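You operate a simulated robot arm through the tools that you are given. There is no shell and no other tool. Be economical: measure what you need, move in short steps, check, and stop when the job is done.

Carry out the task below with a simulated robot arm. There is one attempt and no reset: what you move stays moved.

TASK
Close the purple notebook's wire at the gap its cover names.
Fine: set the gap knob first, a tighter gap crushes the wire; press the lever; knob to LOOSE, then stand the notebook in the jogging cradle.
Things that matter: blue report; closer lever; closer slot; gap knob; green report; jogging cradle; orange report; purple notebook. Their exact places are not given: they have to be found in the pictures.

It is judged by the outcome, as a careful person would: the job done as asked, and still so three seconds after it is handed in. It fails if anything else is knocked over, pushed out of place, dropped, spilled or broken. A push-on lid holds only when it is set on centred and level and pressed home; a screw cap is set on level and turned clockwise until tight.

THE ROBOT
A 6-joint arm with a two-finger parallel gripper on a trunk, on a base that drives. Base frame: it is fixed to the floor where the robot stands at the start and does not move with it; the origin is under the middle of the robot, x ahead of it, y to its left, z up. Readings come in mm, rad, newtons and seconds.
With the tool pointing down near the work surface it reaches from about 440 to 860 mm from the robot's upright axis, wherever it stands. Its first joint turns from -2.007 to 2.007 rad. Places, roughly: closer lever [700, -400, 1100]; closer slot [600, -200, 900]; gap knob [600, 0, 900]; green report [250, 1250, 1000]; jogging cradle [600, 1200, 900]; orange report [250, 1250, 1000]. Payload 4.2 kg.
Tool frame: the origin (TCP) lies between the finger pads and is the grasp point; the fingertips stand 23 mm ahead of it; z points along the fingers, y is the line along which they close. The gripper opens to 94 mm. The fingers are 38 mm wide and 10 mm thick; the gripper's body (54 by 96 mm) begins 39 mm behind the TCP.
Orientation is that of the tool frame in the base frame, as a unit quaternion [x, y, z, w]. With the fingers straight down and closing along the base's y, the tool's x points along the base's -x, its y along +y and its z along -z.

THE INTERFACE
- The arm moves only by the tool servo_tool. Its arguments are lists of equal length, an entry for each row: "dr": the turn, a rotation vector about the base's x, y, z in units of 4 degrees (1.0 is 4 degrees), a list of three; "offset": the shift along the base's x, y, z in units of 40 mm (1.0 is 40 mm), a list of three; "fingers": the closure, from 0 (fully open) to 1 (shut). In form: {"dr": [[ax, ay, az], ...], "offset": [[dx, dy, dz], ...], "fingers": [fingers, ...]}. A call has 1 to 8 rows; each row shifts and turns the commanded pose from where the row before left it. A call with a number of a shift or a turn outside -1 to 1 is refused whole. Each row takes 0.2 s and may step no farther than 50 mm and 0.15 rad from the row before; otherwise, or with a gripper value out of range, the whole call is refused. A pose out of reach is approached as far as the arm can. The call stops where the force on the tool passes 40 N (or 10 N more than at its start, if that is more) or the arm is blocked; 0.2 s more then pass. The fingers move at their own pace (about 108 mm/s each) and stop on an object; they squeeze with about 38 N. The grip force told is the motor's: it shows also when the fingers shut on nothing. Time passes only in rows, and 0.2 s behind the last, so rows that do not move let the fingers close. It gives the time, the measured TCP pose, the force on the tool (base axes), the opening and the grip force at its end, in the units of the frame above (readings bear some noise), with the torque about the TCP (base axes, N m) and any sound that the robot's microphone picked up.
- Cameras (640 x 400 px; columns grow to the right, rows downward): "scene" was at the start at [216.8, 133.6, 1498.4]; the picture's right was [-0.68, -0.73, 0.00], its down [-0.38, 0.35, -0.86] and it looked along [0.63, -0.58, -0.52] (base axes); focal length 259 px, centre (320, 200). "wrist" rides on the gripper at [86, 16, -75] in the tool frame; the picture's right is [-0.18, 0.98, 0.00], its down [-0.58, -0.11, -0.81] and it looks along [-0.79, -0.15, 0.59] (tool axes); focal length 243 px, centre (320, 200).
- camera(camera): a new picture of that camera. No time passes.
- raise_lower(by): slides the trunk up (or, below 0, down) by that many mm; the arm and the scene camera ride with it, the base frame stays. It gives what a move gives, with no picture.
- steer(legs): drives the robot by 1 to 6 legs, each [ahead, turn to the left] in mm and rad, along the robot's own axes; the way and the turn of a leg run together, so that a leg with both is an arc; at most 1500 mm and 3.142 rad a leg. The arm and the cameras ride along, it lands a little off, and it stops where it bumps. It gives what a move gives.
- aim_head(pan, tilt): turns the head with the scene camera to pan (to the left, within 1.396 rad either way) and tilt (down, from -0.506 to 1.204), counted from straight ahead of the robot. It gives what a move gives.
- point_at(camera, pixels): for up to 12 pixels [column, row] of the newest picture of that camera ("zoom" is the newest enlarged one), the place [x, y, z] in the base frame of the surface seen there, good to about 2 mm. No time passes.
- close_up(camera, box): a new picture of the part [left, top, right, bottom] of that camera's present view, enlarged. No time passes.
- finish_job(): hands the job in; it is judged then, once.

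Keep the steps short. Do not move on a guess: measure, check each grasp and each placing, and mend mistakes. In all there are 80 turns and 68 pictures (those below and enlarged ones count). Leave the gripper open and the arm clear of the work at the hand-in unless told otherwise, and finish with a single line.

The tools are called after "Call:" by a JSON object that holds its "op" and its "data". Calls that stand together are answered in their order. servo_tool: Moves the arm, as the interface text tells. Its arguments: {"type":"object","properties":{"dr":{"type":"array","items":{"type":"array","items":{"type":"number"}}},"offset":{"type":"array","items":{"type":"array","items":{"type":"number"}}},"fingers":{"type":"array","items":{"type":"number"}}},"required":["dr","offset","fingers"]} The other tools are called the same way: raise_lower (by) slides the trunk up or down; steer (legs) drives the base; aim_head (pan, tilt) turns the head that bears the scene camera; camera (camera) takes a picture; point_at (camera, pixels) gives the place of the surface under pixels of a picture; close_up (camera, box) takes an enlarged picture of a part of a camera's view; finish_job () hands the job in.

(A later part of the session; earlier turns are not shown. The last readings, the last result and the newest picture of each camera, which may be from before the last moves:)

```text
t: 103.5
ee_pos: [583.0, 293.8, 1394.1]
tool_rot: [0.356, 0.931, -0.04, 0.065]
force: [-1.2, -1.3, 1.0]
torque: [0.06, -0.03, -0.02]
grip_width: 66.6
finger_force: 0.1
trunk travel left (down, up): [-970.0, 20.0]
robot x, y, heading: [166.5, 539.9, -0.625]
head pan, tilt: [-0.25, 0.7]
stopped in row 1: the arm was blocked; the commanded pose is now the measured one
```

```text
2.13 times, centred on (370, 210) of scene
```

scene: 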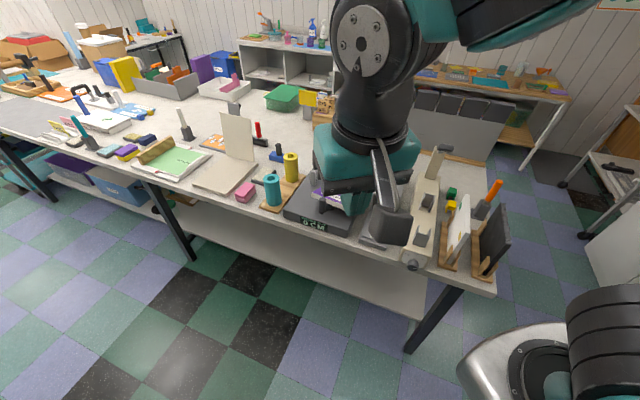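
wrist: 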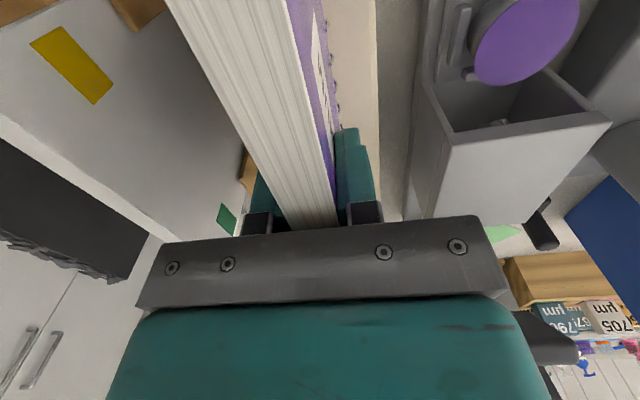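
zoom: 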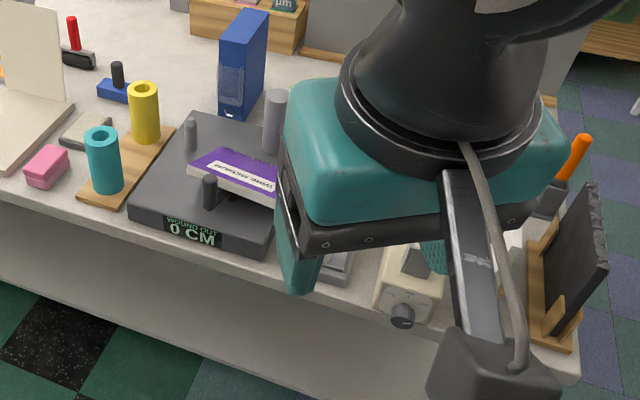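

The notebook lies face up on the dark winding machine, label "WIRE MEDIUM" visible. The arm seems pressed against something behind, so I'll drive 100 mm forward to free it, lower the trunk 60 mm, and look again.

Call:
{"op": "steer", "data": {"legs": [[100, 0]]}}

Call:
{"op": "servo_tool", "data": {"dr": [[0, 0, 0], [0, 0, 0], [0, 0, 0], [0, 0, 0]], "offset": [[0, 0.8, 0], [0, 0.8, 0], [0, 0.8, 0], [0, 0, 0]], "fingers": [0, 0, 0, 0]}}

Call:
{"op": "aim_head", "data": {"pan": -0.1, "tilt": 0.8}}

Call:
{"op": "camera", "data": {"camera": "scene"}}

```text
t: 104.2
ee_pos: [511.3, 295.8, 1384.4]
tool_rot: [0.435, 0.888, -0.141, 0.054]
force: [-0.2, 0.4, 0.0]
torque: [-0.02, -0.05, 0.01]
grip_width: 94.0
finger_force: 0.1
trunk travel left (down, up): [-970.0, 20.0]
robot x, y, heading: [174.7, 535.4, -0.624]
head pan, tilt: [-0.25, 0.7]
stopped in leg 1: the robot was blocked; the commanded pose is now the measured one
```

```text
t: 104.5
ee_pos: [490.9, 316.1, 1387.9]
tool_rot: [0.456, 0.873, -0.163, 0.06]
force: [0.1, -0.1, 0.1]
torque: [0.03, 0.02, 0.04]
grip_width: 94.2
finger_force: 0.2
trunk travel left (down, up): [-970.0, 20.0]
robot x, y, heading: [177.3, 539.2, -0.626]
head pan, tilt: [-0.25, 0.7]
stopped in row 1: the arm was blocked; the commanded pose is now the measured one
```

```text
t: 105.2
ee_pos: [490.7, 317.0, 1386.9]
tool_rot: [0.454, 0.874, -0.162, 0.061]
force: [0.0, 0.7, 0.4]
torque: [-0.04, -0.03, 0.01]
grip_width: 94.1
finger_force: 0.1
trunk travel left (down, up): [-970.0, 20.0]
robot x, y, heading: [178.4, 538.4, -0.625]
head pan, tilt: [-0.099, 0.799]
```

```text
13 pictures are left
```

scene: 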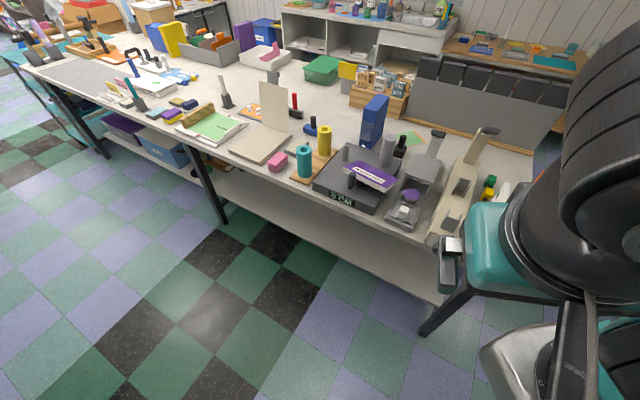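

The arm is being pushed inward, and something at its side is holding both arm and base. I'll look to the right.

Call:
{"op": "aim_head", "data": {"pan": -1.3, "tilt": 0.3}}

Call:
{"op": "camera", "data": {"camera": "scene"}}

```text
t: 106.6
ee_pos: [493.7, 315.5, 1387.9]
tool_rot: [0.454, 0.874, -0.165, 0.055]
force: [-0.9, 0.3, 0.9]
torque: [0.02, -0.02, -0.02]
grip_width: 94.1
finger_force: 0.1
trunk travel left (down, up): [-970.0, 20.0]
robot x, y, heading: [177.6, 539.6, -0.628]
head pan, tilt: [-1.3, 0.3]
```

```text
12 pictures are left
```

scene: 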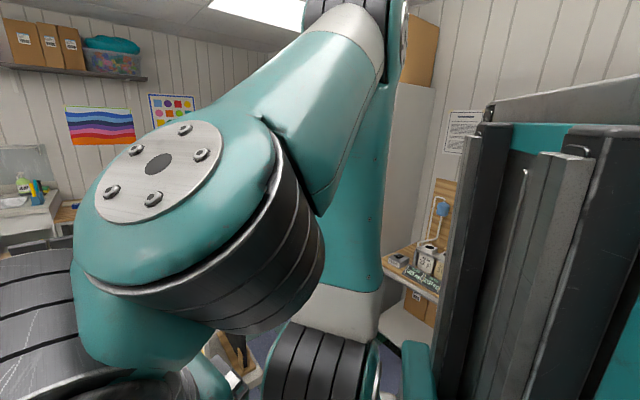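

Call:
{"op": "point_at", "data": {"camera": "scene", "pixels": [[415, 150], [420, 40], [340, 10], [360, 90], [240, 90], [340, 200], [350, 360], [160, 165], [300, 330], [500, 200]]}}

```text
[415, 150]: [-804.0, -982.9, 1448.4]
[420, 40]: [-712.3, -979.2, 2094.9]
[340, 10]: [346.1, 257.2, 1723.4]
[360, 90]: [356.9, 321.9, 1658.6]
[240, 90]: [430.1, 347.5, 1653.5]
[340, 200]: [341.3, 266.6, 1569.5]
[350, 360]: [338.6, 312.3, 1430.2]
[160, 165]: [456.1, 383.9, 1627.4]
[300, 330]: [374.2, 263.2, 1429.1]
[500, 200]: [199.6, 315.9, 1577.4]
```

Nothing outside is near. The arm has folded back toward the head itself. I'll move the hand away from the robot (forward along its heading) to unfold it.

Call:
{"op": "servo_tool", "data": {"dr": [[0, 0, 0], [0, 0, 0], [0, 0, 0], [0, 0, 0], [0, 0, 0], [0, 0, 0]], "offset": [[0.4, -0.29, 0], [0.4, -0.29, 0], [0.4, -0.29, 0], [0.4, -0.29, 0], [0.4, -0.29, 0], [0, 0, 0]], "fingers": [0, 0, 0, 0, 0, 0]}}

```text
t: 106.9
ee_pos: [467.1, 327.6, 1395.3]
tool_rot: [0.46, 0.864, -0.201, 0.048]
force: [102.9, 56.5, 196.6]
torque: [-5.68, 6.89, 1.0]
grip_width: 71.1
finger_force: 0.1
out of reach, approached as far as the arm can: row 1
trunk travel left (down, up): [-970.0, 20.0]
robot x, y, heading: [175.0, 534.3, -0.63]
head pan, tilt: [-1.3, 0.3]
stopped in row 1: the arm was blocked; the commanded pose is now the measured one
```

The tool is pressing on the robot's own shoulder, with a force of (103,57,197) N on it. I'll move along that push: up and outward.

Call:
{"op": "servo_tool", "data": {"dr": [[0, 0, 0], [0, 0, 0], [0, 0, 0], [0, 0, 0]], "offset": [[0.25, 0.15, 0.5], [0.25, 0.15, 0.5], [0.25, 0.15, 0.5], [0, 0, 0]], "fingers": [0.3, 0.3, 0.3, 0.3]}}

Call:
{"op": "camera", "data": {"camera": "wrist"}}

```text
t: 107.3
ee_pos: [435.0, 341.8, 1398.8]
tool_rot: [0.422, 0.876, -0.23, 0.036]
force: [60.9, 75.5, 47.4]
torque: [-1.29, 0.25, 1.22]
grip_width: 35.2
finger_force: 0.0
out of reach, approached as far as the arm can: row 1
trunk travel left (down, up): [-970.0, 20.0]
robot x, y, heading: [177.9, 535.6, -0.627]
head pan, tilt: [-1.3, 0.3]
stopped in row 1: the arm was blocked; the commanded pose is now the measured one
```

```text
11 pictures are left
```

wrist: 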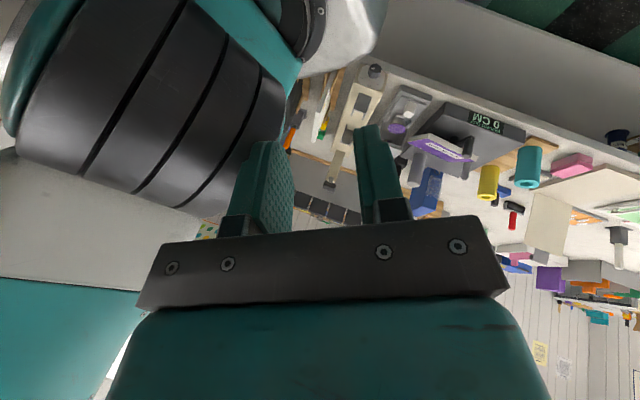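

The hand is jammed beside its own elbow joint (left in the wrist picture). I'll take bigger steps outward while straightening the tool to vertical.

Call:
{"op": "servo_tool", "data": {"dr": [[0.97, -0.25, 0], [0.97, -0.25, 0], [0.97, -0.25, 0], [0.97, -0.25, 0], [0.97, -0.25, 0], [0.97, -0.25, 0]], "offset": [[1, 0.5, 0], [1, 0.3, 0], [1, 0, 0], [1, 0, 0], [0.5, 0, 0], [0, 0, 0]], "fingers": [0.8, 0.8, 0.8, 0.8, 0.8, 0.8]}}

```text
t: 107.6
ee_pos: [412.5, 356.1, 1402.8]
tool_rot: [0.38, 0.892, -0.243, 0.026]
force: [0.3, 0.0, 0.4]
torque: [0.01, 0.02, -0.02]
grip_width: 18.8
finger_force: 0.1
trunk travel left (down, up): [-970.0, 20.0]
robot x, y, heading: [178.5, 533.0, -0.628]
head pan, tilt: [-1.3, 0.3]
stopped in row 1: the arm was blocked; the commanded pose is now the measured one
```

The tool is unloaded now, and the arm seems to be swinging to another joint branch, as happened before. There is nothing around it here, so I'll repeat gentle outward moves several times until it comes free.

Call:
{"op": "servo_tool", "data": {"dr": [[0, 0, 0], [0, 0, 0], [0, 0, 0]], "offset": [[0.4, -0.29, 0], [0.4, -0.29, 0], [0, 0, 0]], "fingers": [0.9, 0.9, 0.9]}}

Call:
{"op": "servo_tool", "data": {"dr": [[0, 0, 0], [0, 0, 0], [0, 0, 0]], "offset": [[0.4, -0.29, 0], [0.4, -0.29, 0], [0, 0, 0]], "fingers": [0.9, 0.9, 0.9]}}

Call:
{"op": "servo_tool", "data": {"dr": [[0, 0, 0], [0, 0, 0], [0, 0, 0]], "offset": [[0.4, -0.29, 0], [0.4, -0.29, 0], [0, 0, 0]], "fingers": [0.9, 0.9, 0.9]}}

Call:
{"op": "servo_tool", "data": {"dr": [[0, 0, 0], [0, 0, 0], [0, 0, 0]], "offset": [[0.4, -0.29, 0], [0.4, -0.29, 0], [0, 0, 0]], "fingers": [0.9, 0.9, 0.9]}}

Call:
{"op": "servo_tool", "data": {"dr": [[0, 0, 0], [0, 0, 0], [0, 0, 0]], "offset": [[0.4, -0.29, 0], [0.4, -0.29, 0], [0, 0, 0]], "fingers": [0.9, 0.9, 0.9]}}

```text
t: 107.9
ee_pos: [389.6, 379.0, 1412.5]
tool_rot: [0.319, 0.916, -0.243, 0.029]
force: [0.2, -0.2, 0.0]
torque: [0.07, 0.04, 0.0]
grip_width: 9.5
finger_force: 0.0
out of reach, approached as far as the arm can: row 1
trunk travel left (down, up): [-970.0, 20.0]
robot x, y, heading: [178.9, 531.9, -0.627]
head pan, tilt: [-1.3, 0.3]
stopped in row 1: the arm was blocked; the commanded pose is now the measured one
```

```text
t: 108.3
ee_pos: [377.9, 400.5, 1410.0]
tool_rot: [0.299, 0.919, -0.256, 0.023]
force: [0.2, 0.1, 0.5]
torque: [0.03, 0.02, -0.06]
grip_width: 9.5
finger_force: 0.1
out of reach, approached as far as the arm can: row 1
trunk travel left (down, up): [-970.0, 20.0]
robot x, y, heading: [178.5, 526.0, -0.63]
head pan, tilt: [-1.3, 0.3]
stopped in row 1: the arm was blocked; the commanded pose is now the measured one
```

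```text
t: 108.6
ee_pos: [370.7, 420.7, 1412.4]
tool_rot: [0.294, 0.918, -0.265, 0.016]
force: [-0.2, 10.4, 27.9]
torque: [2.6, 1.35, -0.5]
grip_width: 9.4
finger_force: 0.1
trunk travel left (down, up): [-970.0, 20.0]
robot x, y, heading: [181.7, 530.2, -0.631]
head pan, tilt: [-1.3, 0.3]
stopped in row 1: the arm was blocked; the commanded pose is now the measured one
```

```text
t: 108.9
ee_pos: [365.7, 420.7, 1411.3]
tool_rot: [0.278, 0.92, -0.278, 0.011]
force: [45.0, -9.5, 105.2]
torque: [11.02, 6.55, -4.07]
grip_width: 9.3
finger_force: 0.2
trunk travel left (down, up): [-970.0, 20.0]
robot x, y, heading: [180.7, 529.1, -0.63]
head pan, tilt: [-1.3, 0.3]
stopped in row 1: the arm was blocked; the commanded pose is now the measured one
```

```text
t: 109.2
ee_pos: [358.1, 426.5, 1407.4]
tool_rot: [0.242, 0.929, -0.281, -0.006]
force: [81.7, 26.6, 147.1]
torque: [13.78, 10.72, -9.52]
grip_width: 9.6
finger_force: 0.0
trunk travel left (down, up): [-970.0, 20.0]
robot x, y, heading: [183.9, 525.9, -0.632]
head pan, tilt: [-1.3, 0.3]
stopped in row 1: the arm was blocked; the commanded pose is now the measured one
```

The hand now presses against the trunk. I need to see the posture properly before any more moves.

Call:
{"op": "aim_head", "data": {"pan": -1.2, "tilt": 1.0}}

Call:
{"op": "camera", "data": {"camera": "scene"}}

Call:
{"op": "camera", "data": {"camera": "wrist"}}

```text
t: 110.3
ee_pos: [358.9, 425.8, 1407.5]
tool_rot: [0.235, 0.927, -0.291, -0.008]
force: [91.4, 39.1, 290.9]
torque: [27.42, 19.09, -11.2]
grip_width: 9.6
finger_force: 0.1
trunk travel left (down, up): [-970.0, 20.0]
robot x, y, heading: [184.2, 528.7, -0.633]
head pan, tilt: [-1.201, 1.0]
```

```text
10 pictures are left
```

scene: 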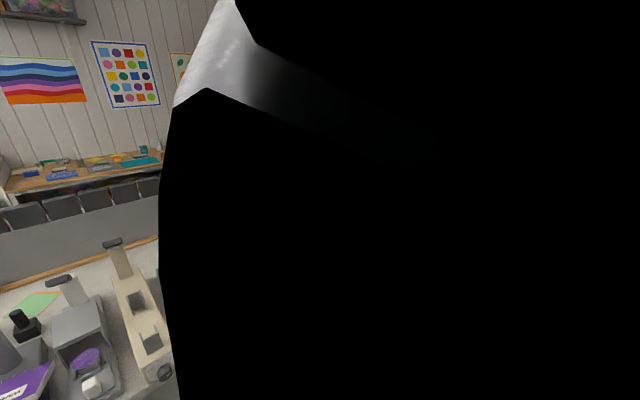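

```text
9 pictures are left
```

wrist: 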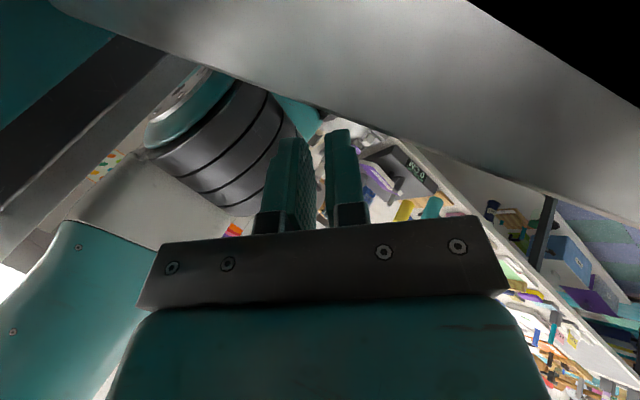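

The forearm is against the head and the hand is under it. I'll go straight down first, then outward along the heading.

Call:
{"op": "servo_tool", "data": {"dr": [[0, 0, 0], [0, 0, 0], [0, 0, 0], [0, 0, 0]], "offset": [[0.1, -0.1, -0.5], [0.1, -0.1, -0.5], [0.1, -0.1, -0.5], [0, 0, 0]], "fingers": [0.9, 0.9, 0.9, 0.9]}}

Call:
{"op": "servo_tool", "data": {"dr": [[0, 0, 0], [0, 0, 0], [0, 0, 0], [0, 0, 0]], "offset": [[0.5, -0.36, -0.5], [0.5, -0.36, -0.5], [0.5, -0.36, -0.5], [0, 0, 0]], "fingers": [0.9, 0.9, 0.9, 0.9]}}

Call:
{"op": "servo_tool", "data": {"dr": [[0, 0, 0], [0, 0, 0], [0, 0, 0], [0, 0, 0]], "offset": [[0.5, -0.36, 0], [0.5, -0.36, 0], [0.5, -0.36, 0], [0, 0, 0]], "fingers": [0.9, 0.9, 0.9, 0.9]}}

Call:
{"op": "servo_tool", "data": {"dr": [[0, 0, 0], [0, 0, 0], [0, 0, 0], [0, 0, 0]], "offset": [[0.5, -0.36, 0], [0.5, -0.36, 0], [0.5, -0.36, 0], [0, 0, 0]], "fingers": [0.9, 0.9, 0.9, 0.9]}}

```text
t: 110.7
ee_pos: [343.9, 424.6, 1405.0]
tool_rot: [0.216, 0.928, -0.303, -0.03]
force: [121.7, -17.0, 365.6]
torque: [36.07, 24.82, -10.86]
grip_width: 9.2
finger_force: 0.1
out of reach, approached as far as the arm can: row 1
trunk travel left (down, up): [-970.0, 20.0]
robot x, y, heading: [182.2, 529.3, -0.628]
head pan, tilt: [-1.201, 1.0]
stopped in row 1: the arm was blocked; the commanded pose is now the measured one
```

```text
t: 110.9
ee_pos: [334.0, 431.3, 1397.3]
tool_rot: [0.185, 0.938, -0.286, -0.058]
force: [162.2, 5.7, 294.7]
torque: [27.27, 23.93, -15.43]
grip_width: 9.3
finger_force: 0.1
trunk travel left (down, up): [-970.0, 20.0]
robot x, y, heading: [185.2, 526.4, -0.633]
head pan, tilt: [-1.201, 1.0]
stopped in row 1: the force on the tool passed its limit at 415 N (the readings are from after the stop); the commanded pose is now the measured one
```

```text
t: 111.3
ee_pos: [320.5, 434.9, 1395.1]
tool_rot: [0.186, 0.94, -0.277, -0.069]
force: [129.9, 34.0, 237.6]
torque: [20.63, 19.3, -13.96]
grip_width: 9.4
finger_force: 0.1
trunk travel left (down, up): [-970.0, 20.0]
robot x, y, heading: [183.6, 523.3, -0.636]
head pan, tilt: [-1.201, 1.0]
stopped in row 1: the arm was blocked; the commanded pose is now the measured one
```

```text
t: 111.5
ee_pos: [310.9, 437.5, 1390.6]
tool_rot: [0.182, 0.942, -0.27, -0.081]
force: [77.9, 15.9, 217.3]
torque: [20.99, 20.31, -12.16]
grip_width: 9.4
finger_force: 0.1
trunk travel left (down, up): [-970.0, 20.0]
robot x, y, heading: [181.9, 524.2, -0.636]
head pan, tilt: [-1.201, 1.0]
stopped in row 1: the force on the tool passed its limit at 288 N (the readings are from after the stop); the commanded pose is now the measured one
```

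Whatever I command, the arm drifts the same way. I'll probe a few different small commands in one go (hold, yaw each way, straight up, backward) to find one it follows.

Call:
{"op": "servo_tool", "data": {"dr": [[0, 0, 0], [0, 0, 0]], "offset": [[0, 0, 0], [0, 0, 0]], "fingers": [0.9, 0.9]}}

Call:
{"op": "servo_tool", "data": {"dr": [[0, 0, 0], [0, 0, 0]], "offset": [[0, 0, 0.5], [0, 0, 0.5]], "fingers": [0.9, 0.9]}}

Call:
{"op": "servo_tool", "data": {"dr": [[0, 0, 0], [0, 0, 0]], "offset": [[0.2, -0.9, 0], [0.2, -0.9, 0]], "fingers": [0.9, 0.9]}}

Call:
{"op": "servo_tool", "data": {"dr": [[0.9, -0.3, -0.8], [0.9, -0.3, -0.8]], "offset": [[0.2, -0.3, 0], [0.2, -0.3, 0]], "fingers": [0.9, 0.9]}}

Call:
{"op": "servo_tool", "data": {"dr": [[-0.9, 0.3, 0.8], [-0.9, 0.3, 0.8]], "offset": [[0.2, -0.3, 0], [0.2, -0.3, 0]], "fingers": [0.9, 0.9]}}

```text
t: 111.9
ee_pos: [307.2, 436.9, 1391.5]
tool_rot: [0.19, 0.937, -0.277, -0.094]
force: [196.9, 24.8, 210.3]
torque: [8.09, 20.08, 4.75]
grip_width: 9.9
finger_force: 0.6
trunk travel left (down, up): [-970.0, 20.0]
robot x, y, heading: [186.9, 524.5, -0.635]
head pan, tilt: [-1.201, 1.0]
stopped in row 1: the arm was blocked; the commanded pose is now the measured one
```

```text
t: 112.4
ee_pos: [304.8, 431.4, 1400.9]
tool_rot: [0.257, 0.914, -0.302, -0.087]
force: [352.9, 95.3, 105.9]
torque: [8.71, 22.18, -1.14]
grip_width: 5.0
finger_force: 0.1
trunk travel left (down, up): [-970.0, 20.0]
robot x, y, heading: [186.3, 526.3, -0.631]
head pan, tilt: [-1.201, 1.0]
stopped in row 2: the force on the tool passed its limit at 308 N (the readings are from after the stop); the commanded pose is now the measured one
```

```text
t: 112.8
ee_pos: [303.0, 430.6, 1401.9]
tool_rot: [0.29, 0.907, -0.295, -0.078]
force: [349.7, 73.9, 170.3]
torque: [6.61, 24.17, -0.43]
grip_width: 7.5
finger_force: 0.0
out of reach, approached as far as the arm can: row 1, 2
trunk travel left (down, up): [-970.0, 20.0]
robot x, y, heading: [186.9, 521.6, -0.635]
head pan, tilt: [-1.201, 1.0]
stopped in row 2: the arm was blocked; the commanded pose is now the measured one
```

```text
t: 113.4
ee_pos: [304.5, 432.0, 1399.9]
tool_rot: [0.386, 0.886, -0.25, -0.055]
force: [311.5, 33.4, 224.7]
torque: [9.94, 16.61, -9.44]
grip_width: 15.7
finger_force: 6.9
out of reach, approached as far as the arm can: row 2
trunk travel left (down, up): [-970.0, 20.0]
robot x, y, heading: [187.9, 521.1, -0.635]
head pan, tilt: [-1.201, 1.0]
stopped in row 2: the arm was blocked; the commanded pose is now the measured one
```

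```text
t: 114.0
ee_pos: [302.3, 433.9, 1401.4]
tool_rot: [0.385, 0.888, -0.249, -0.047]
force: [251.5, 46.9, 212.2]
torque: [10.77, 16.37, 2.86]
grip_width: 8.3
finger_force: 0.2
trunk travel left (down, up): [-970.0, 20.0]
robot x, y, heading: [186.9, 516.0, -0.633]
head pan, tilt: [-1.201, 1.0]
stopped in row 2: the arm was blocked; the commanded pose is now the measured one
```

It now follows the turns. The contact pushes toward +x, so I'll move +x repeatedly.

Call:
{"op": "servo_tool", "data": {"dr": [[0, 0, 0], [0, 0, 0], [0, 0, 0]], "offset": [[0.9, 0.1, 0.2], [0.9, 0.1, 0.2], [0.9, 0, 0]], "fingers": [0.9, 0.9, 0.9]}}

Call:
{"op": "servo_tool", "data": {"dr": [[0.9, -0.3, -0.3], [0.9, -0.3, -0.3], [0.9, -0.3, -0.3]], "offset": [[0.9, 0.1, 0.2], [0.9, 0.1, 0.2], [0.9, 0, 0]], "fingers": [0.9, 0.9, 0.9]}}

Call:
{"op": "servo_tool", "data": {"dr": [[0.9, -0.3, -0.3], [0.9, -0.3, -0.3], [0.9, -0.3, -0.3]], "offset": [[0.9, -0.2, 0], [0.9, -0.2, 0], [0.9, -0.2, 0]], "fingers": [0.9, 0.9, 0.9]}}

Call:
{"op": "servo_tool", "data": {"dr": [[0, 0, 0], [0, 0, 0], [0, 0, 0]], "offset": [[0.9, -0.2, 0], [0.9, -0.2, 0], [0.9, -0.2, 0]], "fingers": [0.9, 0.9, 0.9]}}

Call:
{"op": "servo_tool", "data": {"dr": [[0, 0, 0], [0, 0, 0], [0, 0, 0]], "offset": [[0.9, -0.2, 0], [0.9, -0.2, 0], [0.9, -0.2, 0]], "fingers": [0.9, 0.9, 0.9]}}

```text
t: 114.7
ee_pos: [318.3, 426.3, 1401.6]
tool_rot: [0.285, 0.913, -0.286, -0.06]
force: [39.1, 12.1, 174.1]
torque: [17.72, 8.56, -4.46]
grip_width: 9.4
finger_force: 0.1
trunk travel left (down, up): [-970.0, 20.0]
robot x, y, heading: [189.7, 519.0, -0.636]
head pan, tilt: [-1.201, 1.0]
stopped in row 3: the arm was blocked; the commanded pose is now the measured one
```

```text
t: 115.7
ee_pos: [385.4, 413.7, 1392.3]
tool_rot: [0.31, 0.912, -0.261, -0.067]
force: [0.0, 0.3, 0.3]
torque: [-0.03, 0.0, 0.01]
grip_width: 9.4
finger_force: 0.1
trunk travel left (down, up): [-970.0, 20.0]
robot x, y, heading: [189.9, 520.6, -0.638]
head pan, tilt: [-1.201, 1.0]
stopped in row 3: the arm was blocked; the commanded pose is now the measured one
```

```text
t: 116.5
ee_pos: [501.4, 393.8, 1394.5]
tool_rot: [0.342, 0.925, -0.151, -0.073]
force: [0.6, -0.8, 0.4]
torque: [0.01, -0.01, -0.01]
grip_width: 9.4
finger_force: 0.1
trunk travel left (down, up): [-970.0, 20.0]
robot x, y, heading: [188.7, 519.8, -0.64]
head pan, tilt: [-1.201, 1.0]
```

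```text
t: 117.3
ee_pos: [606.6, 369.6, 1392.3]
tool_rot: [0.342, 0.925, -0.151, -0.074]
force: [-0.4, 0.0, -0.4]
torque: [-0.03, 0.0, 0.04]
grip_width: 9.7
finger_force: 0.0
trunk travel left (down, up): [-970.0, 20.0]
robot x, y, heading: [186.8, 520.7, -0.638]
head pan, tilt: [-1.201, 1.0]
```

```text
t: 118.1
ee_pos: [714.6, 349.3, 1394.8]
tool_rot: [0.343, 0.924, -0.151, -0.074]
force: [-0.9, 0.8, 0.4]
torque: [0.02, -0.02, -0.01]
grip_width: 9.4
finger_force: 0.0
trunk travel left (down, up): [-970.0, 20.0]
robot x, y, heading: [181.7, 519.0, -0.639]
head pan, tilt: [-1.201, 1.0]
```

The arm is free again at (715,349,1395). I'll straighten the tool to vertical, open it, and look at the notebook.

Call:
{"op": "servo_tool", "data": {"dr": [[0.835, -0.88, 0], [0.835, -0.88, 0], [0.835, -0.88, 0], [0.835, -0.88, 0], [0, 0, 0]], "offset": [[0, 0, 0], [0, 0, 0], [0, 0, 0], [0, 0, 0], [0, 0, 0]], "fingers": [0, 0, 0, 0, 0]}}

Call:
{"op": "aim_head", "data": {"pan": -0.38, "tilt": 0.78}}

Call:
{"op": "camera", "data": {"camera": "scene"}}

```text
t: 119.3
ee_pos: [715.6, 348.5, 1395.5]
tool_rot: [0.348, 0.938, 0.0, 0.001]
force: [0.1, -0.3, -0.2]
torque: [-0.01, -0.01, 0.02]
grip_width: 94.1
finger_force: 0.0
trunk travel left (down, up): [-970.0, 20.0]
robot x, y, heading: [188.7, 517.4, -0.638]
head pan, tilt: [-1.201, 1.0]
```

```text
t: 120.5
ee_pos: [715.0, 348.9, 1394.2]
tool_rot: [0.347, 0.938, 0.0, 0.001]
force: [-0.4, 0.1, 0.2]
torque: [-0.02, -0.02, 0.01]
grip_width: 94.0
finger_force: 0.1
trunk travel left (down, up): [-970.0, 20.0]
robot x, y, heading: [186.4, 516.8, -0.64]
head pan, tilt: [-0.38, 0.78]
```

```text
8 pictures are left
```

scene: 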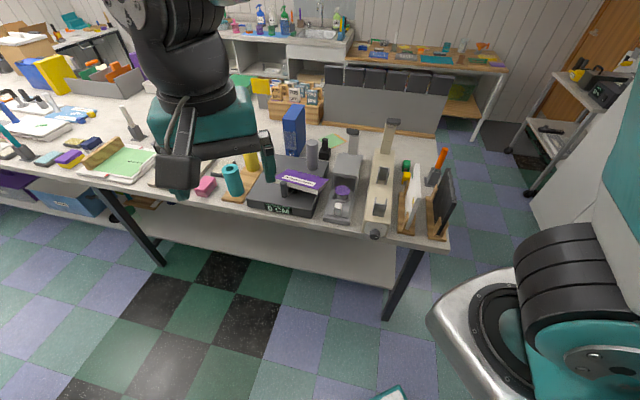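

Call:
{"op": "close_up", "data": {"camera": "scene", "box": [235, 135, 365, 225]}}

Call:
{"op": "point_at", "data": {"camera": "zoom", "pixels": [[225, 165], [300, 185], [400, 200], [440, 210], [405, 270], [340, 260], [235, 225], [250, 280], [380, 290], [210, 210], [325, 230], [425, 245]]}}

```text
4.44 times, centred on (300, 180) of scene
```

zoom: 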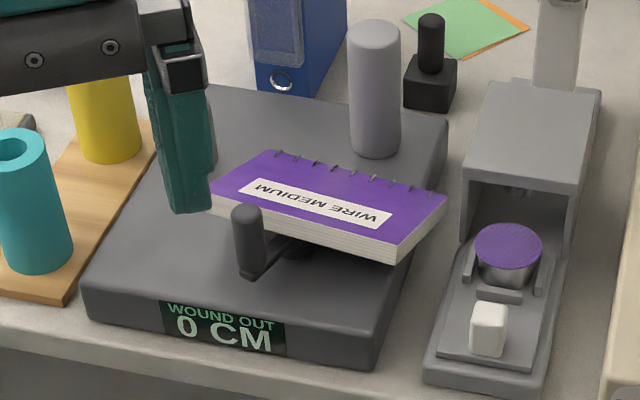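

```text
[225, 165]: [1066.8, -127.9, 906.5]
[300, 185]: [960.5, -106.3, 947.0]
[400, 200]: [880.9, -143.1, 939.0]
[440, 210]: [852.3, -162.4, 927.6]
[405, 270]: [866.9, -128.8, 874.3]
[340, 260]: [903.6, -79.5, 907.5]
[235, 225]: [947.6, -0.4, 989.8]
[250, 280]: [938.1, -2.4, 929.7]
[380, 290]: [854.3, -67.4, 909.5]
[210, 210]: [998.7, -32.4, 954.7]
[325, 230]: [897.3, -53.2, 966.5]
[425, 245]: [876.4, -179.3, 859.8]
```

The notebook lies tilted on the winder's crank, wire edge away from me, and nothing else looks moved. I'll fetch it by its raised front edge with the hand nearly level and the fingers closing vertically. I'll drive in front of it, yaw the tool 90°, then pitch it forward.

Call:
{"op": "steer", "data": {"legs": [[0, 0.79], [472, 0], [0, -1.38]]}}

Call:
{"op": "servo_tool", "data": {"dr": [[0, 0, 1], [0, 0, 1], [0, 0, 1], [0, 0, 1], [0, 0, 1], [0, 0, 1], [0, 0, 1], [0, 0, 1]], "offset": [[0, 0, 0], [0, 0, 0], [0, 0, 0], [0, 0, 0], [0, 0, 0], [0, 0, 0], [0, 0, 0], [0, 0, 0]], "fingers": [0, 0, 0, 0, 0, 0, 0, 0]}}

Call:
{"op": "servo_tool", "data": {"dr": [[0, 0, 1], [0, 0, 1], [0, 0, 1], [0, 0, 1], [0, 0, 1], [0, 0, 1], [0, 0, 1], [0, 0, 1]], "offset": [[0, 0, 0], [0, 0, 0], [0, 0, 0], [0, 0, 0], [0, 0, 0], [0, 0, 0], [0, 0, 0], [0, 0, 0]], "fingers": [0, 0, 0, 0, 0, 0, 0, 0]}}

Call:
{"op": "servo_tool", "data": {"dr": [[0, 0, 1], [0, 0, 1], [0, 0, 1], [0, 0, 1], [0, 0, 1], [0, 0, 1], [0, 0, 0.5], [0, 0, 0]], "offset": [[0, 0, 0], [0, 0, 0], [0, 0, 0], [0, 0, 0], [0, 0, 0], [0, 0, 0], [0, 0, 0], [0, 0, 0]], "fingers": [0, 0, 0, 0, 0, 0, 0, 0]}}

Call:
{"op": "servo_tool", "data": {"dr": [[-0.98, -0.345, 0], [-0.98, -0.345, 0], [-0.98, -0.345, 0], [-0.98, -0.345, 0]], "offset": [[0.05, -0.14, -0.2], [0.05, -0.14, -0.2], [0.05, -0.14, -0.2], [0.05, -0.14, -0.2]], "fingers": [0, 0, 0, 0]}}

```text
t: 121.2
ee_pos: [682.8, 371.4, 1405.3]
tool_rot: [0.346, 0.938, -0.003, 0.016]
force: [-1.6, -0.4, 0.0]
torque: [0.0, -0.06, -0.01]
grip_width: 94.1
finger_force: 0.0
trunk travel left (down, up): [-970.0, 20.0]
robot x, y, heading: [188.3, 518.2, -0.637]
head pan, tilt: [-0.38, 0.78]
stopped in leg 1: the robot was blocked; the commanded pose is now the measured one
```

```text
t: 123.0
ee_pos: [687.4, 372.4, 1403.3]
tool_rot: [0.072, 0.997, 0.001, 0.014]
force: [0.0, 0.7, 1.5]
torque: [-0.02, 0.02, 0.0]
grip_width: 94.0
finger_force: 0.2
trunk travel left (down, up): [-970.0, 20.0]
robot x, y, heading: [183.3, 513.1, -0.643]
head pan, tilt: [-0.38, 0.78]
```

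```text
t: 124.8
ee_pos: [686.1, 370.7, 1403.8]
tool_rot: [-0.206, 0.978, 0.005, 0.014]
force: [0.0, 0.3, 0.3]
torque: [0.0, 0.04, 0.02]
grip_width: 93.9
finger_force: 0.1
trunk travel left (down, up): [-970.0, 20.0]
robot x, y, heading: [185.1, 516.7, -0.638]
head pan, tilt: [-0.38, 0.78]
```

```text
t: 126.6
ee_pos: [686.0, 372.2, 1403.1]
tool_rot: [-0.42, 0.907, 0.008, 0.014]
force: [0.1, -0.9, 0.3]
torque: [-0.01, -0.04, 0.02]
grip_width: 94.1
finger_force: 0.0
trunk travel left (down, up): [-970.0, 20.0]
robot x, y, heading: [181.1, 512.5, -0.646]
head pan, tilt: [-0.38, 0.78]
```

```text
t: 127.6
ee_pos: [694.6, 349.1, 1373.4]
tool_rot: [-0.417, 0.898, -0.137, -0.001]
force: [-0.7, -0.6, 0.0]
torque: [0.01, -0.05, 0.01]
grip_width: 94.1
finger_force: 0.0
trunk travel left (down, up): [-970.0, 20.0]
robot x, y, heading: [187.9, 519.1, -0.637]
head pan, tilt: [-0.38, 0.78]
```

The base is still caught when turning in place. I'll try pulling straight ahead out of the corner, then going round.

Call:
{"op": "steer", "data": {"legs": [[240, 0], [0, 1.33], [347, 0], [0, -1.92]]}}

Call:
{"op": "aim_head", "data": {"pan": 0.2, "tilt": 1.1}}

Call:
{"op": "camera", "data": {"camera": "scene"}}

```text
t: 139.1
ee_pos: [994.6, 187.4, 1371.1]
tool_rot: [-0.153, 0.979, -0.132, -0.039]
force: [0.4, -1.2, -0.7]
torque: [0.01, 0.01, 0.0]
grip_width: 94.0
finger_force: 0.0
trunk travel left (down, up): [-970.0, 20.0]
robot x, y, heading: [647.3, 590.9, -1.196]
head pan, tilt: [-0.38, 0.78]
```

```text
t: 140.1
ee_pos: [992.6, 186.0, 1372.3]
tool_rot: [-0.152, 0.979, -0.131, -0.038]
force: [0.1, -0.5, 0.6]
torque: [-0.02, 0.04, -0.05]
grip_width: 94.1
finger_force: 0.1
trunk travel left (down, up): [-970.0, 20.0]
robot x, y, heading: [647.5, 596.2, -1.2]
head pan, tilt: [0.201, 1.1]
```

```text
6 pictures are left
```

scene: 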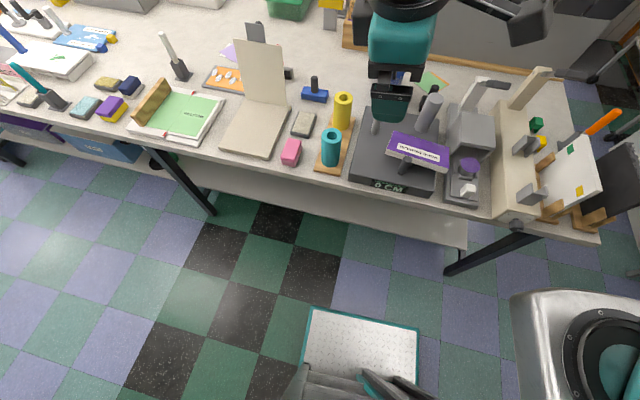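

Free, and in front of the notebook at (647,594). I'll pitch the hand further forward, high up, toward the pre-grasp spot, and measure the notebook up close.

Call:
{"op": "close_up", "data": {"camera": "scene", "box": [370, 115, 466, 200]}}

Call:
{"op": "point_at", "data": {"camera": "scene", "pixels": [[386, 150], [400, 158], [415, 164], [430, 168], [444, 170], [448, 150], [420, 140], [396, 133], [404, 165], [420, 190], [440, 180], [425, 110]]}}

Call:
{"op": "servo_tool", "data": {"dr": [[-0.98, -0.345, 0], [-0.98, -0.345, 0], [-0.98, -0.345, 0], [-0.98, -0.345, 0], [-0.98, -0.345, 0], [-0.98, -0.345, 0], [-0.98, -0.345, 0]], "offset": [[-0.255, -0.28, 0], [-0.255, -0.28, 0], [-0.255, -0.28, 0], [-0.255, -0.28, 0], [-0.255, -0.28, 0], [-0.255, -0.28, 0], [-0.255, -0.28, 0]], "fingers": [0, 0, 0, 0, 0, 0, 0]}}

Call:
{"op": "servo_tool", "data": {"dr": [[-0.98, -0.345, 0], [-0.98, -0.345, 0], [-0.98, -0.345, 0], [-0.98, -0.345, 0], [-0.98, -0.345, 0], [-0.98, -0.345, 0], [-0.98, -0.345, 0]], "offset": [[-0.255, -0.28, 0], [-0.255, -0.28, 0], [-0.255, -0.28, 0], [-0.255, -0.28, 0], [-0.255, -0.28, 0], [-0.255, -0.28, 0], [-0.255, -0.28, 0]], "fingers": [0, 0, 0, 0, 0, 0, 0]}}

```text
4.71 times, centred on (418, 158) of scene
```

zoom: 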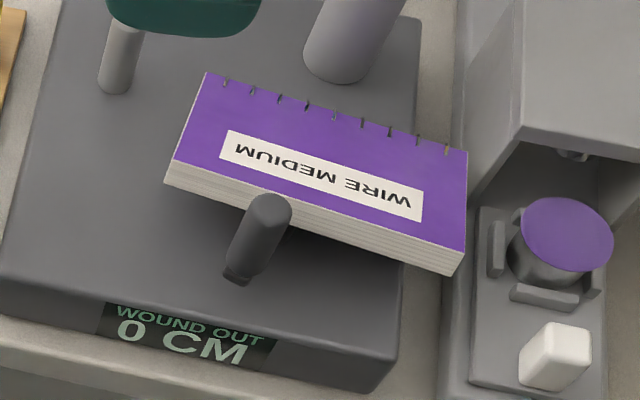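

```text
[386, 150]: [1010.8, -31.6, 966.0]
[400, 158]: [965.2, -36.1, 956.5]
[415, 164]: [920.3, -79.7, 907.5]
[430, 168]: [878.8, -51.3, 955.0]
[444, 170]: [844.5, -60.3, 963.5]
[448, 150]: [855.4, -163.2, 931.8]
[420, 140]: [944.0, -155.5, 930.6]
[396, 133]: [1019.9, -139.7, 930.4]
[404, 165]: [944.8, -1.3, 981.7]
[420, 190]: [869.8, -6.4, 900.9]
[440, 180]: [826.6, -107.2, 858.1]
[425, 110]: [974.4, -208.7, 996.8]
```

```text
t: 141.7
ee_pos: [922.3, 109.1, 1372.6]
tool_rot: [-0.128, 0.919, -0.373, 0.008]
force: [0.8, -0.2, 0.4]
torque: [-0.04, 0.0, 0.02]
grip_width: 93.9
finger_force: 0.1
trunk travel left (down, up): [-970.0, 20.0]
robot x, y, heading: [648.0, 595.7, -1.198]
head pan, tilt: [0.201, 1.1]
```

```text
t: 143.2
ee_pos: [874.3, 12.0, 1380.6]
tool_rot: [-0.095, 0.801, -0.588, 0.055]
force: [-1.2, 1.0, 0.8]
torque: [0.02, 0.0, 0.0]
grip_width: 93.6
finger_force: 0.1
out of reach, approached as far as the arm can: row 4, 5, 6, 7
trunk travel left (down, up): [-970.0, 20.0]
robot x, y, heading: [647.3, 593.4, -1.198]
head pan, tilt: [0.201, 1.1]
5 turns are left
```

The tool now points along the notebook's own slope (17° down), with fingers closing vertically. The right part of the front edge is at (872,-52,958). I'll lower the trunk, narrow the fingers, and line up in front of it.

Call:
{"op": "raise_lower", "data": {"by": -395}}

Call:
{"op": "servo_tool", "data": {"dr": [[0, 0, 0], [0, 0, 0], [0, 0, 0]], "offset": [[-0.15, -0.25, -0.1], [-0.15, -0.15, -0.05], [0, 0, 0]], "fingers": [0.57, 0.57, 0.57]}}

Call:
{"op": "camera", "data": {"camera": "wrist"}}

```text
t: 147.0
ee_pos: [873.6, 13.0, 986.2]
tool_rot: [-0.094, 0.802, -0.588, 0.053]
force: [0.0, 0.2, 0.2]
torque: [0.02, 0.0, -0.02]
grip_width: 94.0
finger_force: 0.1
trunk travel left (down, up): [-575.0, 415.0]
robot x, y, heading: [648.3, 591.9, -1.202]
head pan, tilt: [0.201, 1.1]
```

```text
t: 147.8
ee_pos: [863.9, -5.4, 979.4]
tool_rot: [-0.095, 0.802, -0.587, 0.054]
force: [0.3, 0.2, 0.3]
torque: [-0.03, 0.01, 0.0]
grip_width: 40.4
finger_force: 0.0
trunk travel left (down, up): [-575.0, 415.0]
robot x, y, heading: [649.5, 594.9, -1.2]
head pan, tilt: [0.201, 1.1]
```

```text
4 pictures are left
4 turns are left
```

wrist: 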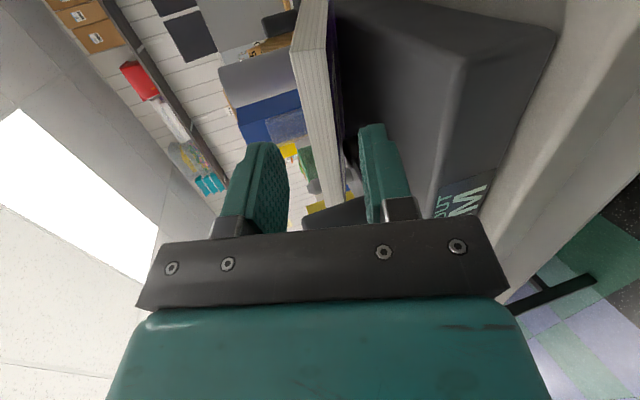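

The notebook's edge sits centrally between the fingers. I'll advance 75 mm along the slope, grip, lift with the trunk, pitch the hand back to vertical so the notebook hangs wire down, and turn around toward the cradle.

Call:
{"op": "servo_tool", "data": {"dr": [[0, 0, 0], [0, 0, 0], [0, 0, 0], [0, 0, 0], [0, 0, 0], [0, 0, 0], [0, 0, 0], [0, 0, 0]], "offset": [[0.08, -0.437, -0.14], [0.08, -0.437, -0.14], [0.08, -0.437, -0.14], [0.08, -0.437, -0.14], [0, 0, 0], [0, 0, 0], [0, 0, 0], [0, 0, 0]], "fingers": [0.57, 0.57, 0.57, 0.57, 1, 1, 1, 1]}}

Call:
{"op": "raise_lower", "data": {"by": 330}}

Call:
{"op": "servo_tool", "data": {"dr": [[0.985, 0.212, 0], [0.985, 0.212, 0], [0.985, 0.212, 0], [0.985, 0.212, 0], [0.985, 0.212, 0], [0.985, 0.212, 0]], "offset": [[-0.068, 0.175, 0], [-0.068, 0.175, 0], [-0.068, 0.175, 0], [-0.068, 0.175, 0], [-0.068, 0.175, 0], [-0.068, 0.175, 0]], "fingers": [1, 1, 1, 1, 1, 1]}}

Call:
{"op": "servo_tool", "data": {"dr": [[0.985, 0.212, 0], [0.985, 0.212, 0], [0.985, 0.212, 0], [0.985, 0.212, 0], [0.985, 0.212, 0], [0.985, 0.212, 0]], "offset": [[-0.068, 0.175, 0], [-0.068, 0.175, 0], [-0.068, 0.175, 0], [-0.068, 0.175, 0], [-0.068, 0.175, 0], [-0.068, 0.175, 0]], "fingers": [1, 1, 1, 1, 1, 1]}}

Call:
{"op": "servo_tool", "data": {"dr": [[0.985, 0.212, 0], [0.985, 0.212, 0], [0.985, 0.212, 0], [0.985, 0.212, 0], [0.985, 0.212, 0], [0.985, 0.212, 0], [0, 0, 0]], "offset": [[-0.068, 0.175, 0], [-0.068, 0.175, 0], [-0.068, 0.175, 0], [-0.068, 0.175, 0], [-0.068, 0.175, 0], [-0.068, 0.175, 0], [0, 0, 0]], "fingers": [1, 1, 1, 1, 1, 1, 1]}}

Call:
{"op": "steer", "data": {"legs": [[0, 0.73], [0, 0.73], [0, 0.73], [0, 0.72]]}}

Call:
{"op": "aim_head", "data": {"pan": 0.0, "tilt": 0.8}}

Call:
{"op": "camera", "data": {"camera": "scene"}}

```text
t: 149.6
ee_pos: [873.7, -75.2, 957.8]
tool_rot: [-0.093, 0.802, -0.588, 0.053]
force: [1.6, -3.9, 4.9]
torque: [-0.07, -0.34, -0.29]
grip_width: 17.9
finger_force: 38.1
trunk travel left (down, up): [-575.0, 415.0]
robot x, y, heading: [649.9, 595.5, -1.196]
head pan, tilt: [0.201, 1.1]
```

```text
t: 152.9
ee_pos: [874.2, -72.8, 1287.7]
tool_rot: [-0.094, 0.802, -0.587, 0.054]
force: [-0.7, -0.2, -3.6]
torque: [0.09, 0.15, 0.02]
grip_width: 17.9
finger_force: 37.9
trunk travel left (down, up): [-905.0, 85.0]
robot x, y, heading: [650.9, 591.6, -1.201]
head pan, tilt: [0.201, 1.1]
```

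```text
t: 154.3
ee_pos: [859.9, -31.8, 1287.5]
tool_rot: [-0.107, 0.906, -0.407, 0.037]
force: [1.0, -0.7, -2.4]
torque: [0.03, 0.19, 0.0]
grip_width: 17.7
finger_force: 37.8
trunk travel left (down, up): [-905.0, 85.0]
robot x, y, heading: [649.8, 594.4, -1.2]
head pan, tilt: [0.201, 1.1]
```

```text
t: 155.7
ee_pos: [842.9, 11.5, 1287.1]
tool_rot: [-0.115, 0.972, -0.206, 0.017]
force: [-0.7, 0.3, -3.0]
torque: [-0.03, 0.15, -0.03]
grip_width: 17.9
finger_force: 37.9
trunk travel left (down, up): [-905.0, 85.0]
robot x, y, heading: [649.9, 592.1, -1.193]
head pan, tilt: [0.201, 1.1]
```

```text
t: 157.3
ee_pos: [824.3, 52.3, 1286.6]
tool_rot: [-0.119, 0.993, 0.003, -0.002]
force: [-0.2, -0.8, -2.8]
torque: [-0.02, 0.17, -0.01]
grip_width: 17.9
finger_force: 38.5
trunk travel left (down, up): [-905.0, 85.0]
robot x, y, heading: [648.3, 595.2, -1.196]
head pan, tilt: [0.201, 1.1]
```

```text
t: 165.4
ee_pos: [601.8, 1163.5, 1287.0]
tool_rot: [1.0, 0.004, 0.002, 0.001]
force: [0.6, 0.6, -2.1]
torque: [0.05, -0.15, 0.0]
grip_width: 17.7
finger_force: 38.3
trunk travel left (down, up): [-905.0, 85.0]
robot x, y, heading: [647.2, 594.4, 1.715]
head pan, tilt: [0.201, 1.1]
```

```text
t: 166.2
ee_pos: [600.9, 1163.0, 1286.3]
tool_rot: [1.0, 0.003, 0.003, 0.002]
force: [-0.1, -0.6, -2.9]
torque: [0.02, -0.15, -0.02]
grip_width: 17.7
finger_force: 38.1
trunk travel left (down, up): [-905.0, 85.0]
robot x, y, heading: [647.7, 595.2, 1.717]
head pan, tilt: [0.0, 0.799]
```

```text
3 pictures are left
3 turns are left
```

scene: 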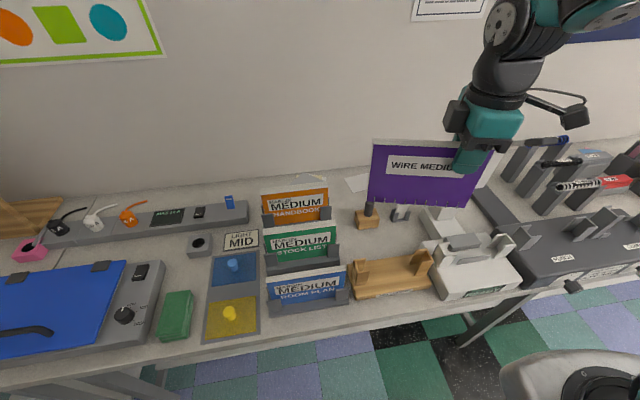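

The notebook is well held (17.7 mm), hanging wire down right over the cradle side. I'll measure the cradle and the notebook's corners now.

Call:
{"op": "close_up", "data": {"camera": "scene", "box": [340, 235, 446, 305]}}

Call:
{"op": "point_at", "data": {"camera": "zoom", "pixels": [[60, 180], [100, 150], [130, 180], [100, 220], [150, 200], [200, 190], [250, 180], [300, 170], [350, 160], [400, 150], [450, 130], [500, 110]]}}

Call:
{"op": "point_at", "data": {"camera": "zoom", "pixels": [[150, 240], [200, 230], [250, 220], [300, 210], [350, 200], [400, 190], [450, 180], [500, 160], [530, 140], [80, 270], [200, 300], [480, 250]]}}

Call:
{"op": "point_at", "data": {"camera": "scene", "pixels": [[373, 148], [371, 200], [470, 204], [488, 158], [420, 204], [440, 190], [362, 263], [356, 280], [418, 255], [426, 262], [380, 205], [450, 206]]}}

```text
5.71 times, centred on (393, 270) of scene
```

zoom: 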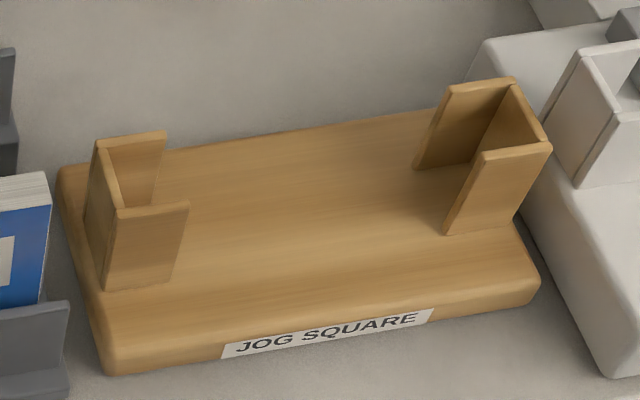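

```text
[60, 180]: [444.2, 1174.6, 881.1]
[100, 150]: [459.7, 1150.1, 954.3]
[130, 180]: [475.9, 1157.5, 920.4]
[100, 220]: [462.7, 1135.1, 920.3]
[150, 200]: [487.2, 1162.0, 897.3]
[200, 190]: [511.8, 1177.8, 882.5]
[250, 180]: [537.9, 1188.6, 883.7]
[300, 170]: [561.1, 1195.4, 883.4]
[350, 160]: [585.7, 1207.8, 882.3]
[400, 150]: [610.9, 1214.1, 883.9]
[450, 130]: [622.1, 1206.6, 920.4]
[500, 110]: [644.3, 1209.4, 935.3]
```

```text
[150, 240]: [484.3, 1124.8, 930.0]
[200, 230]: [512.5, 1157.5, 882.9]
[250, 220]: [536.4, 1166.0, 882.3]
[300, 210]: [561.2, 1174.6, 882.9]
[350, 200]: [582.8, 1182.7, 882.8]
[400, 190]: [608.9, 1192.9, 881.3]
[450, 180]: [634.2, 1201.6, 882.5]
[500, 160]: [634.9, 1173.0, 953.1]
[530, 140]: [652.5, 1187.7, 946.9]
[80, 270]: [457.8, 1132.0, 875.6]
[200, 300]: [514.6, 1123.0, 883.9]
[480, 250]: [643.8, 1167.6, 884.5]
```

```text
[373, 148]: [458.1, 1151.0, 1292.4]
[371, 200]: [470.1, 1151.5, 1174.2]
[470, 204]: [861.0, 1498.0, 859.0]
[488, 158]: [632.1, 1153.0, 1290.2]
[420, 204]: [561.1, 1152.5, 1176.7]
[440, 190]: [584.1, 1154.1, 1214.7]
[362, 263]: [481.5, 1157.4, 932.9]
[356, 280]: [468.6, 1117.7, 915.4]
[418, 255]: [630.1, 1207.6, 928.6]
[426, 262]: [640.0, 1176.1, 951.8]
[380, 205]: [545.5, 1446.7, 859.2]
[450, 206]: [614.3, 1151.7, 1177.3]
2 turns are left
```

The cradle's channel runs from about (482,1145) to (630,1193), which is 18° yaw with centre (556,1169), deck z 883 and bracket tops z 953. The notebook's middle is 56 mm to the left of the TCP and its bottom about 118 mm below. I'll yaw 17.5°, align, lower the trunk, and descend gently into the channel without letting go.

Call:
{"op": "servo_tool", "data": {"dr": [[0, 0, 0.875], [0, 0, 0.875], [0, 0, 0.875], [0, 0, 0.875], [0, 0, 0.875], [0, 0, 0]], "offset": [[0.042, 0.1165, 0], [0.042, 0.1165, 0], [0.042, 0.1165, 0], [0.042, 0.1165, 0], [0.042, 0.1165, 0], [0, 0, 0]], "fingers": [1, 1, 1, 1, 1, 1]}}

Call:
{"op": "raise_lower", "data": {"by": -190}}

Call:
{"op": "servo_tool", "data": {"dr": [[0, 0, 0], [0, 0, 0], [0, 0, 0], [0, 0, 0], [0, 0, 0], [0, 0, 0], [0, 0, 0], [0, 0, 0]], "offset": [[0, 0, -0.29], [0, 0, -0.29], [0, 0, -0.29], [0, 0, -0.29], [0, 0, -0.29], [0, 0, -0.29], [0, 0, -0.29], [0, 0, -0.25]], "fingers": [1, 1, 1, 1, 1, 1, 1, 1]}}

Call:
{"op": "aim_head", "data": {"pan": -0.1, "tilt": 0.65}}

Call:
{"op": "close_up", "data": {"camera": "scene", "box": [220, 110, 460, 290]}}

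Call:
{"op": "camera", "data": {"camera": "wrist"}}

```text
t: 167.6
ee_pos: [611.4, 1186.3, 1286.0]
tool_rot: [0.988, 0.155, 0.003, 0.001]
force: [0.3, 0.0, -2.7]
torque: [0.0, -0.11, 0.01]
grip_width: 17.8
finger_force: 38.6
trunk travel left (down, up): [-905.0, 85.0]
robot x, y, heading: [648.1, 594.5, 1.715]
head pan, tilt: [0.0, 0.799]
```

```text
t: 169.7
ee_pos: [609.6, 1186.9, 1095.6]
tool_rot: [0.988, 0.156, 0.003, 0.001]
force: [-0.7, -0.6, -2.4]
torque: [0.01, -0.11, 0.03]
grip_width: 18.0
finger_force: 37.9
trunk travel left (down, up): [-715.0, 275.0]
robot x, y, heading: [646.5, 596.4, 1.713]
head pan, tilt: [0.0, 0.799]
```

```text
t: 171.5
ee_pos: [611.1, 1186.7, 1005.1]
tool_rot: [0.988, 0.156, 0.002, 0.001]
force: [-3.1, -0.9, -1.1]
torque: [-0.05, 0.18, 0.05]
grip_width: 18.1
finger_force: 38.7
trunk travel left (down, up): [-715.0, 275.0]
robot x, y, heading: [652.1, 594.4, 1.712]
head pan, tilt: [0.0, 0.799]
```

```text
t: 172.2
ee_pos: [611.4, 1187.0, 1004.4]
tool_rot: [0.988, 0.155, 0.002, 0.002]
force: [-3.6, -0.8, -4.1]
torque: [-0.11, 0.29, 0.01]
grip_width: 17.8
finger_force: 37.9
trunk travel left (down, up): [-715.0, 275.0]
robot x, y, heading: [646.9, 595.0, 1.714]
head pan, tilt: [-0.099, 0.649]
```

```text
2.22 times, centred on (340, 200) of scene
```

zoom: 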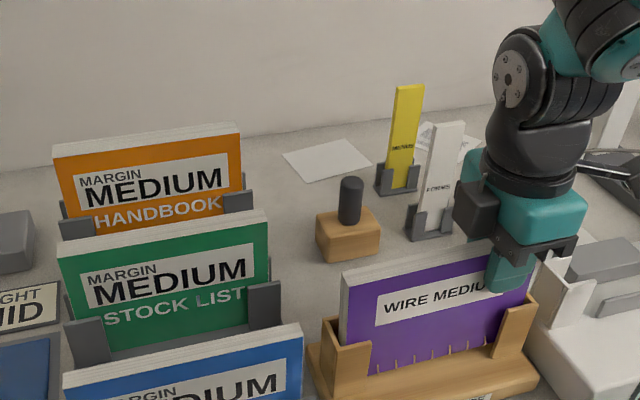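

```text
0 pictures are left
1 turns are left
```

wrist: 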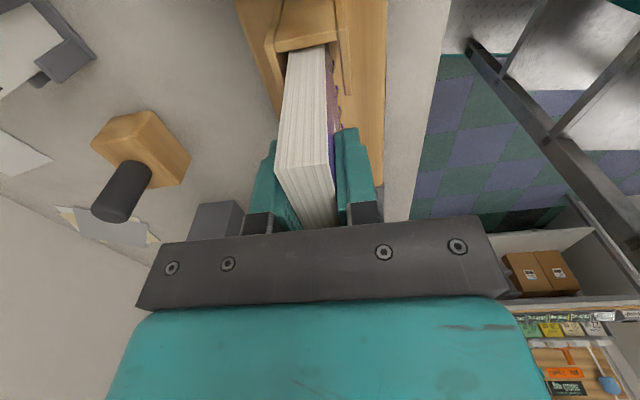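

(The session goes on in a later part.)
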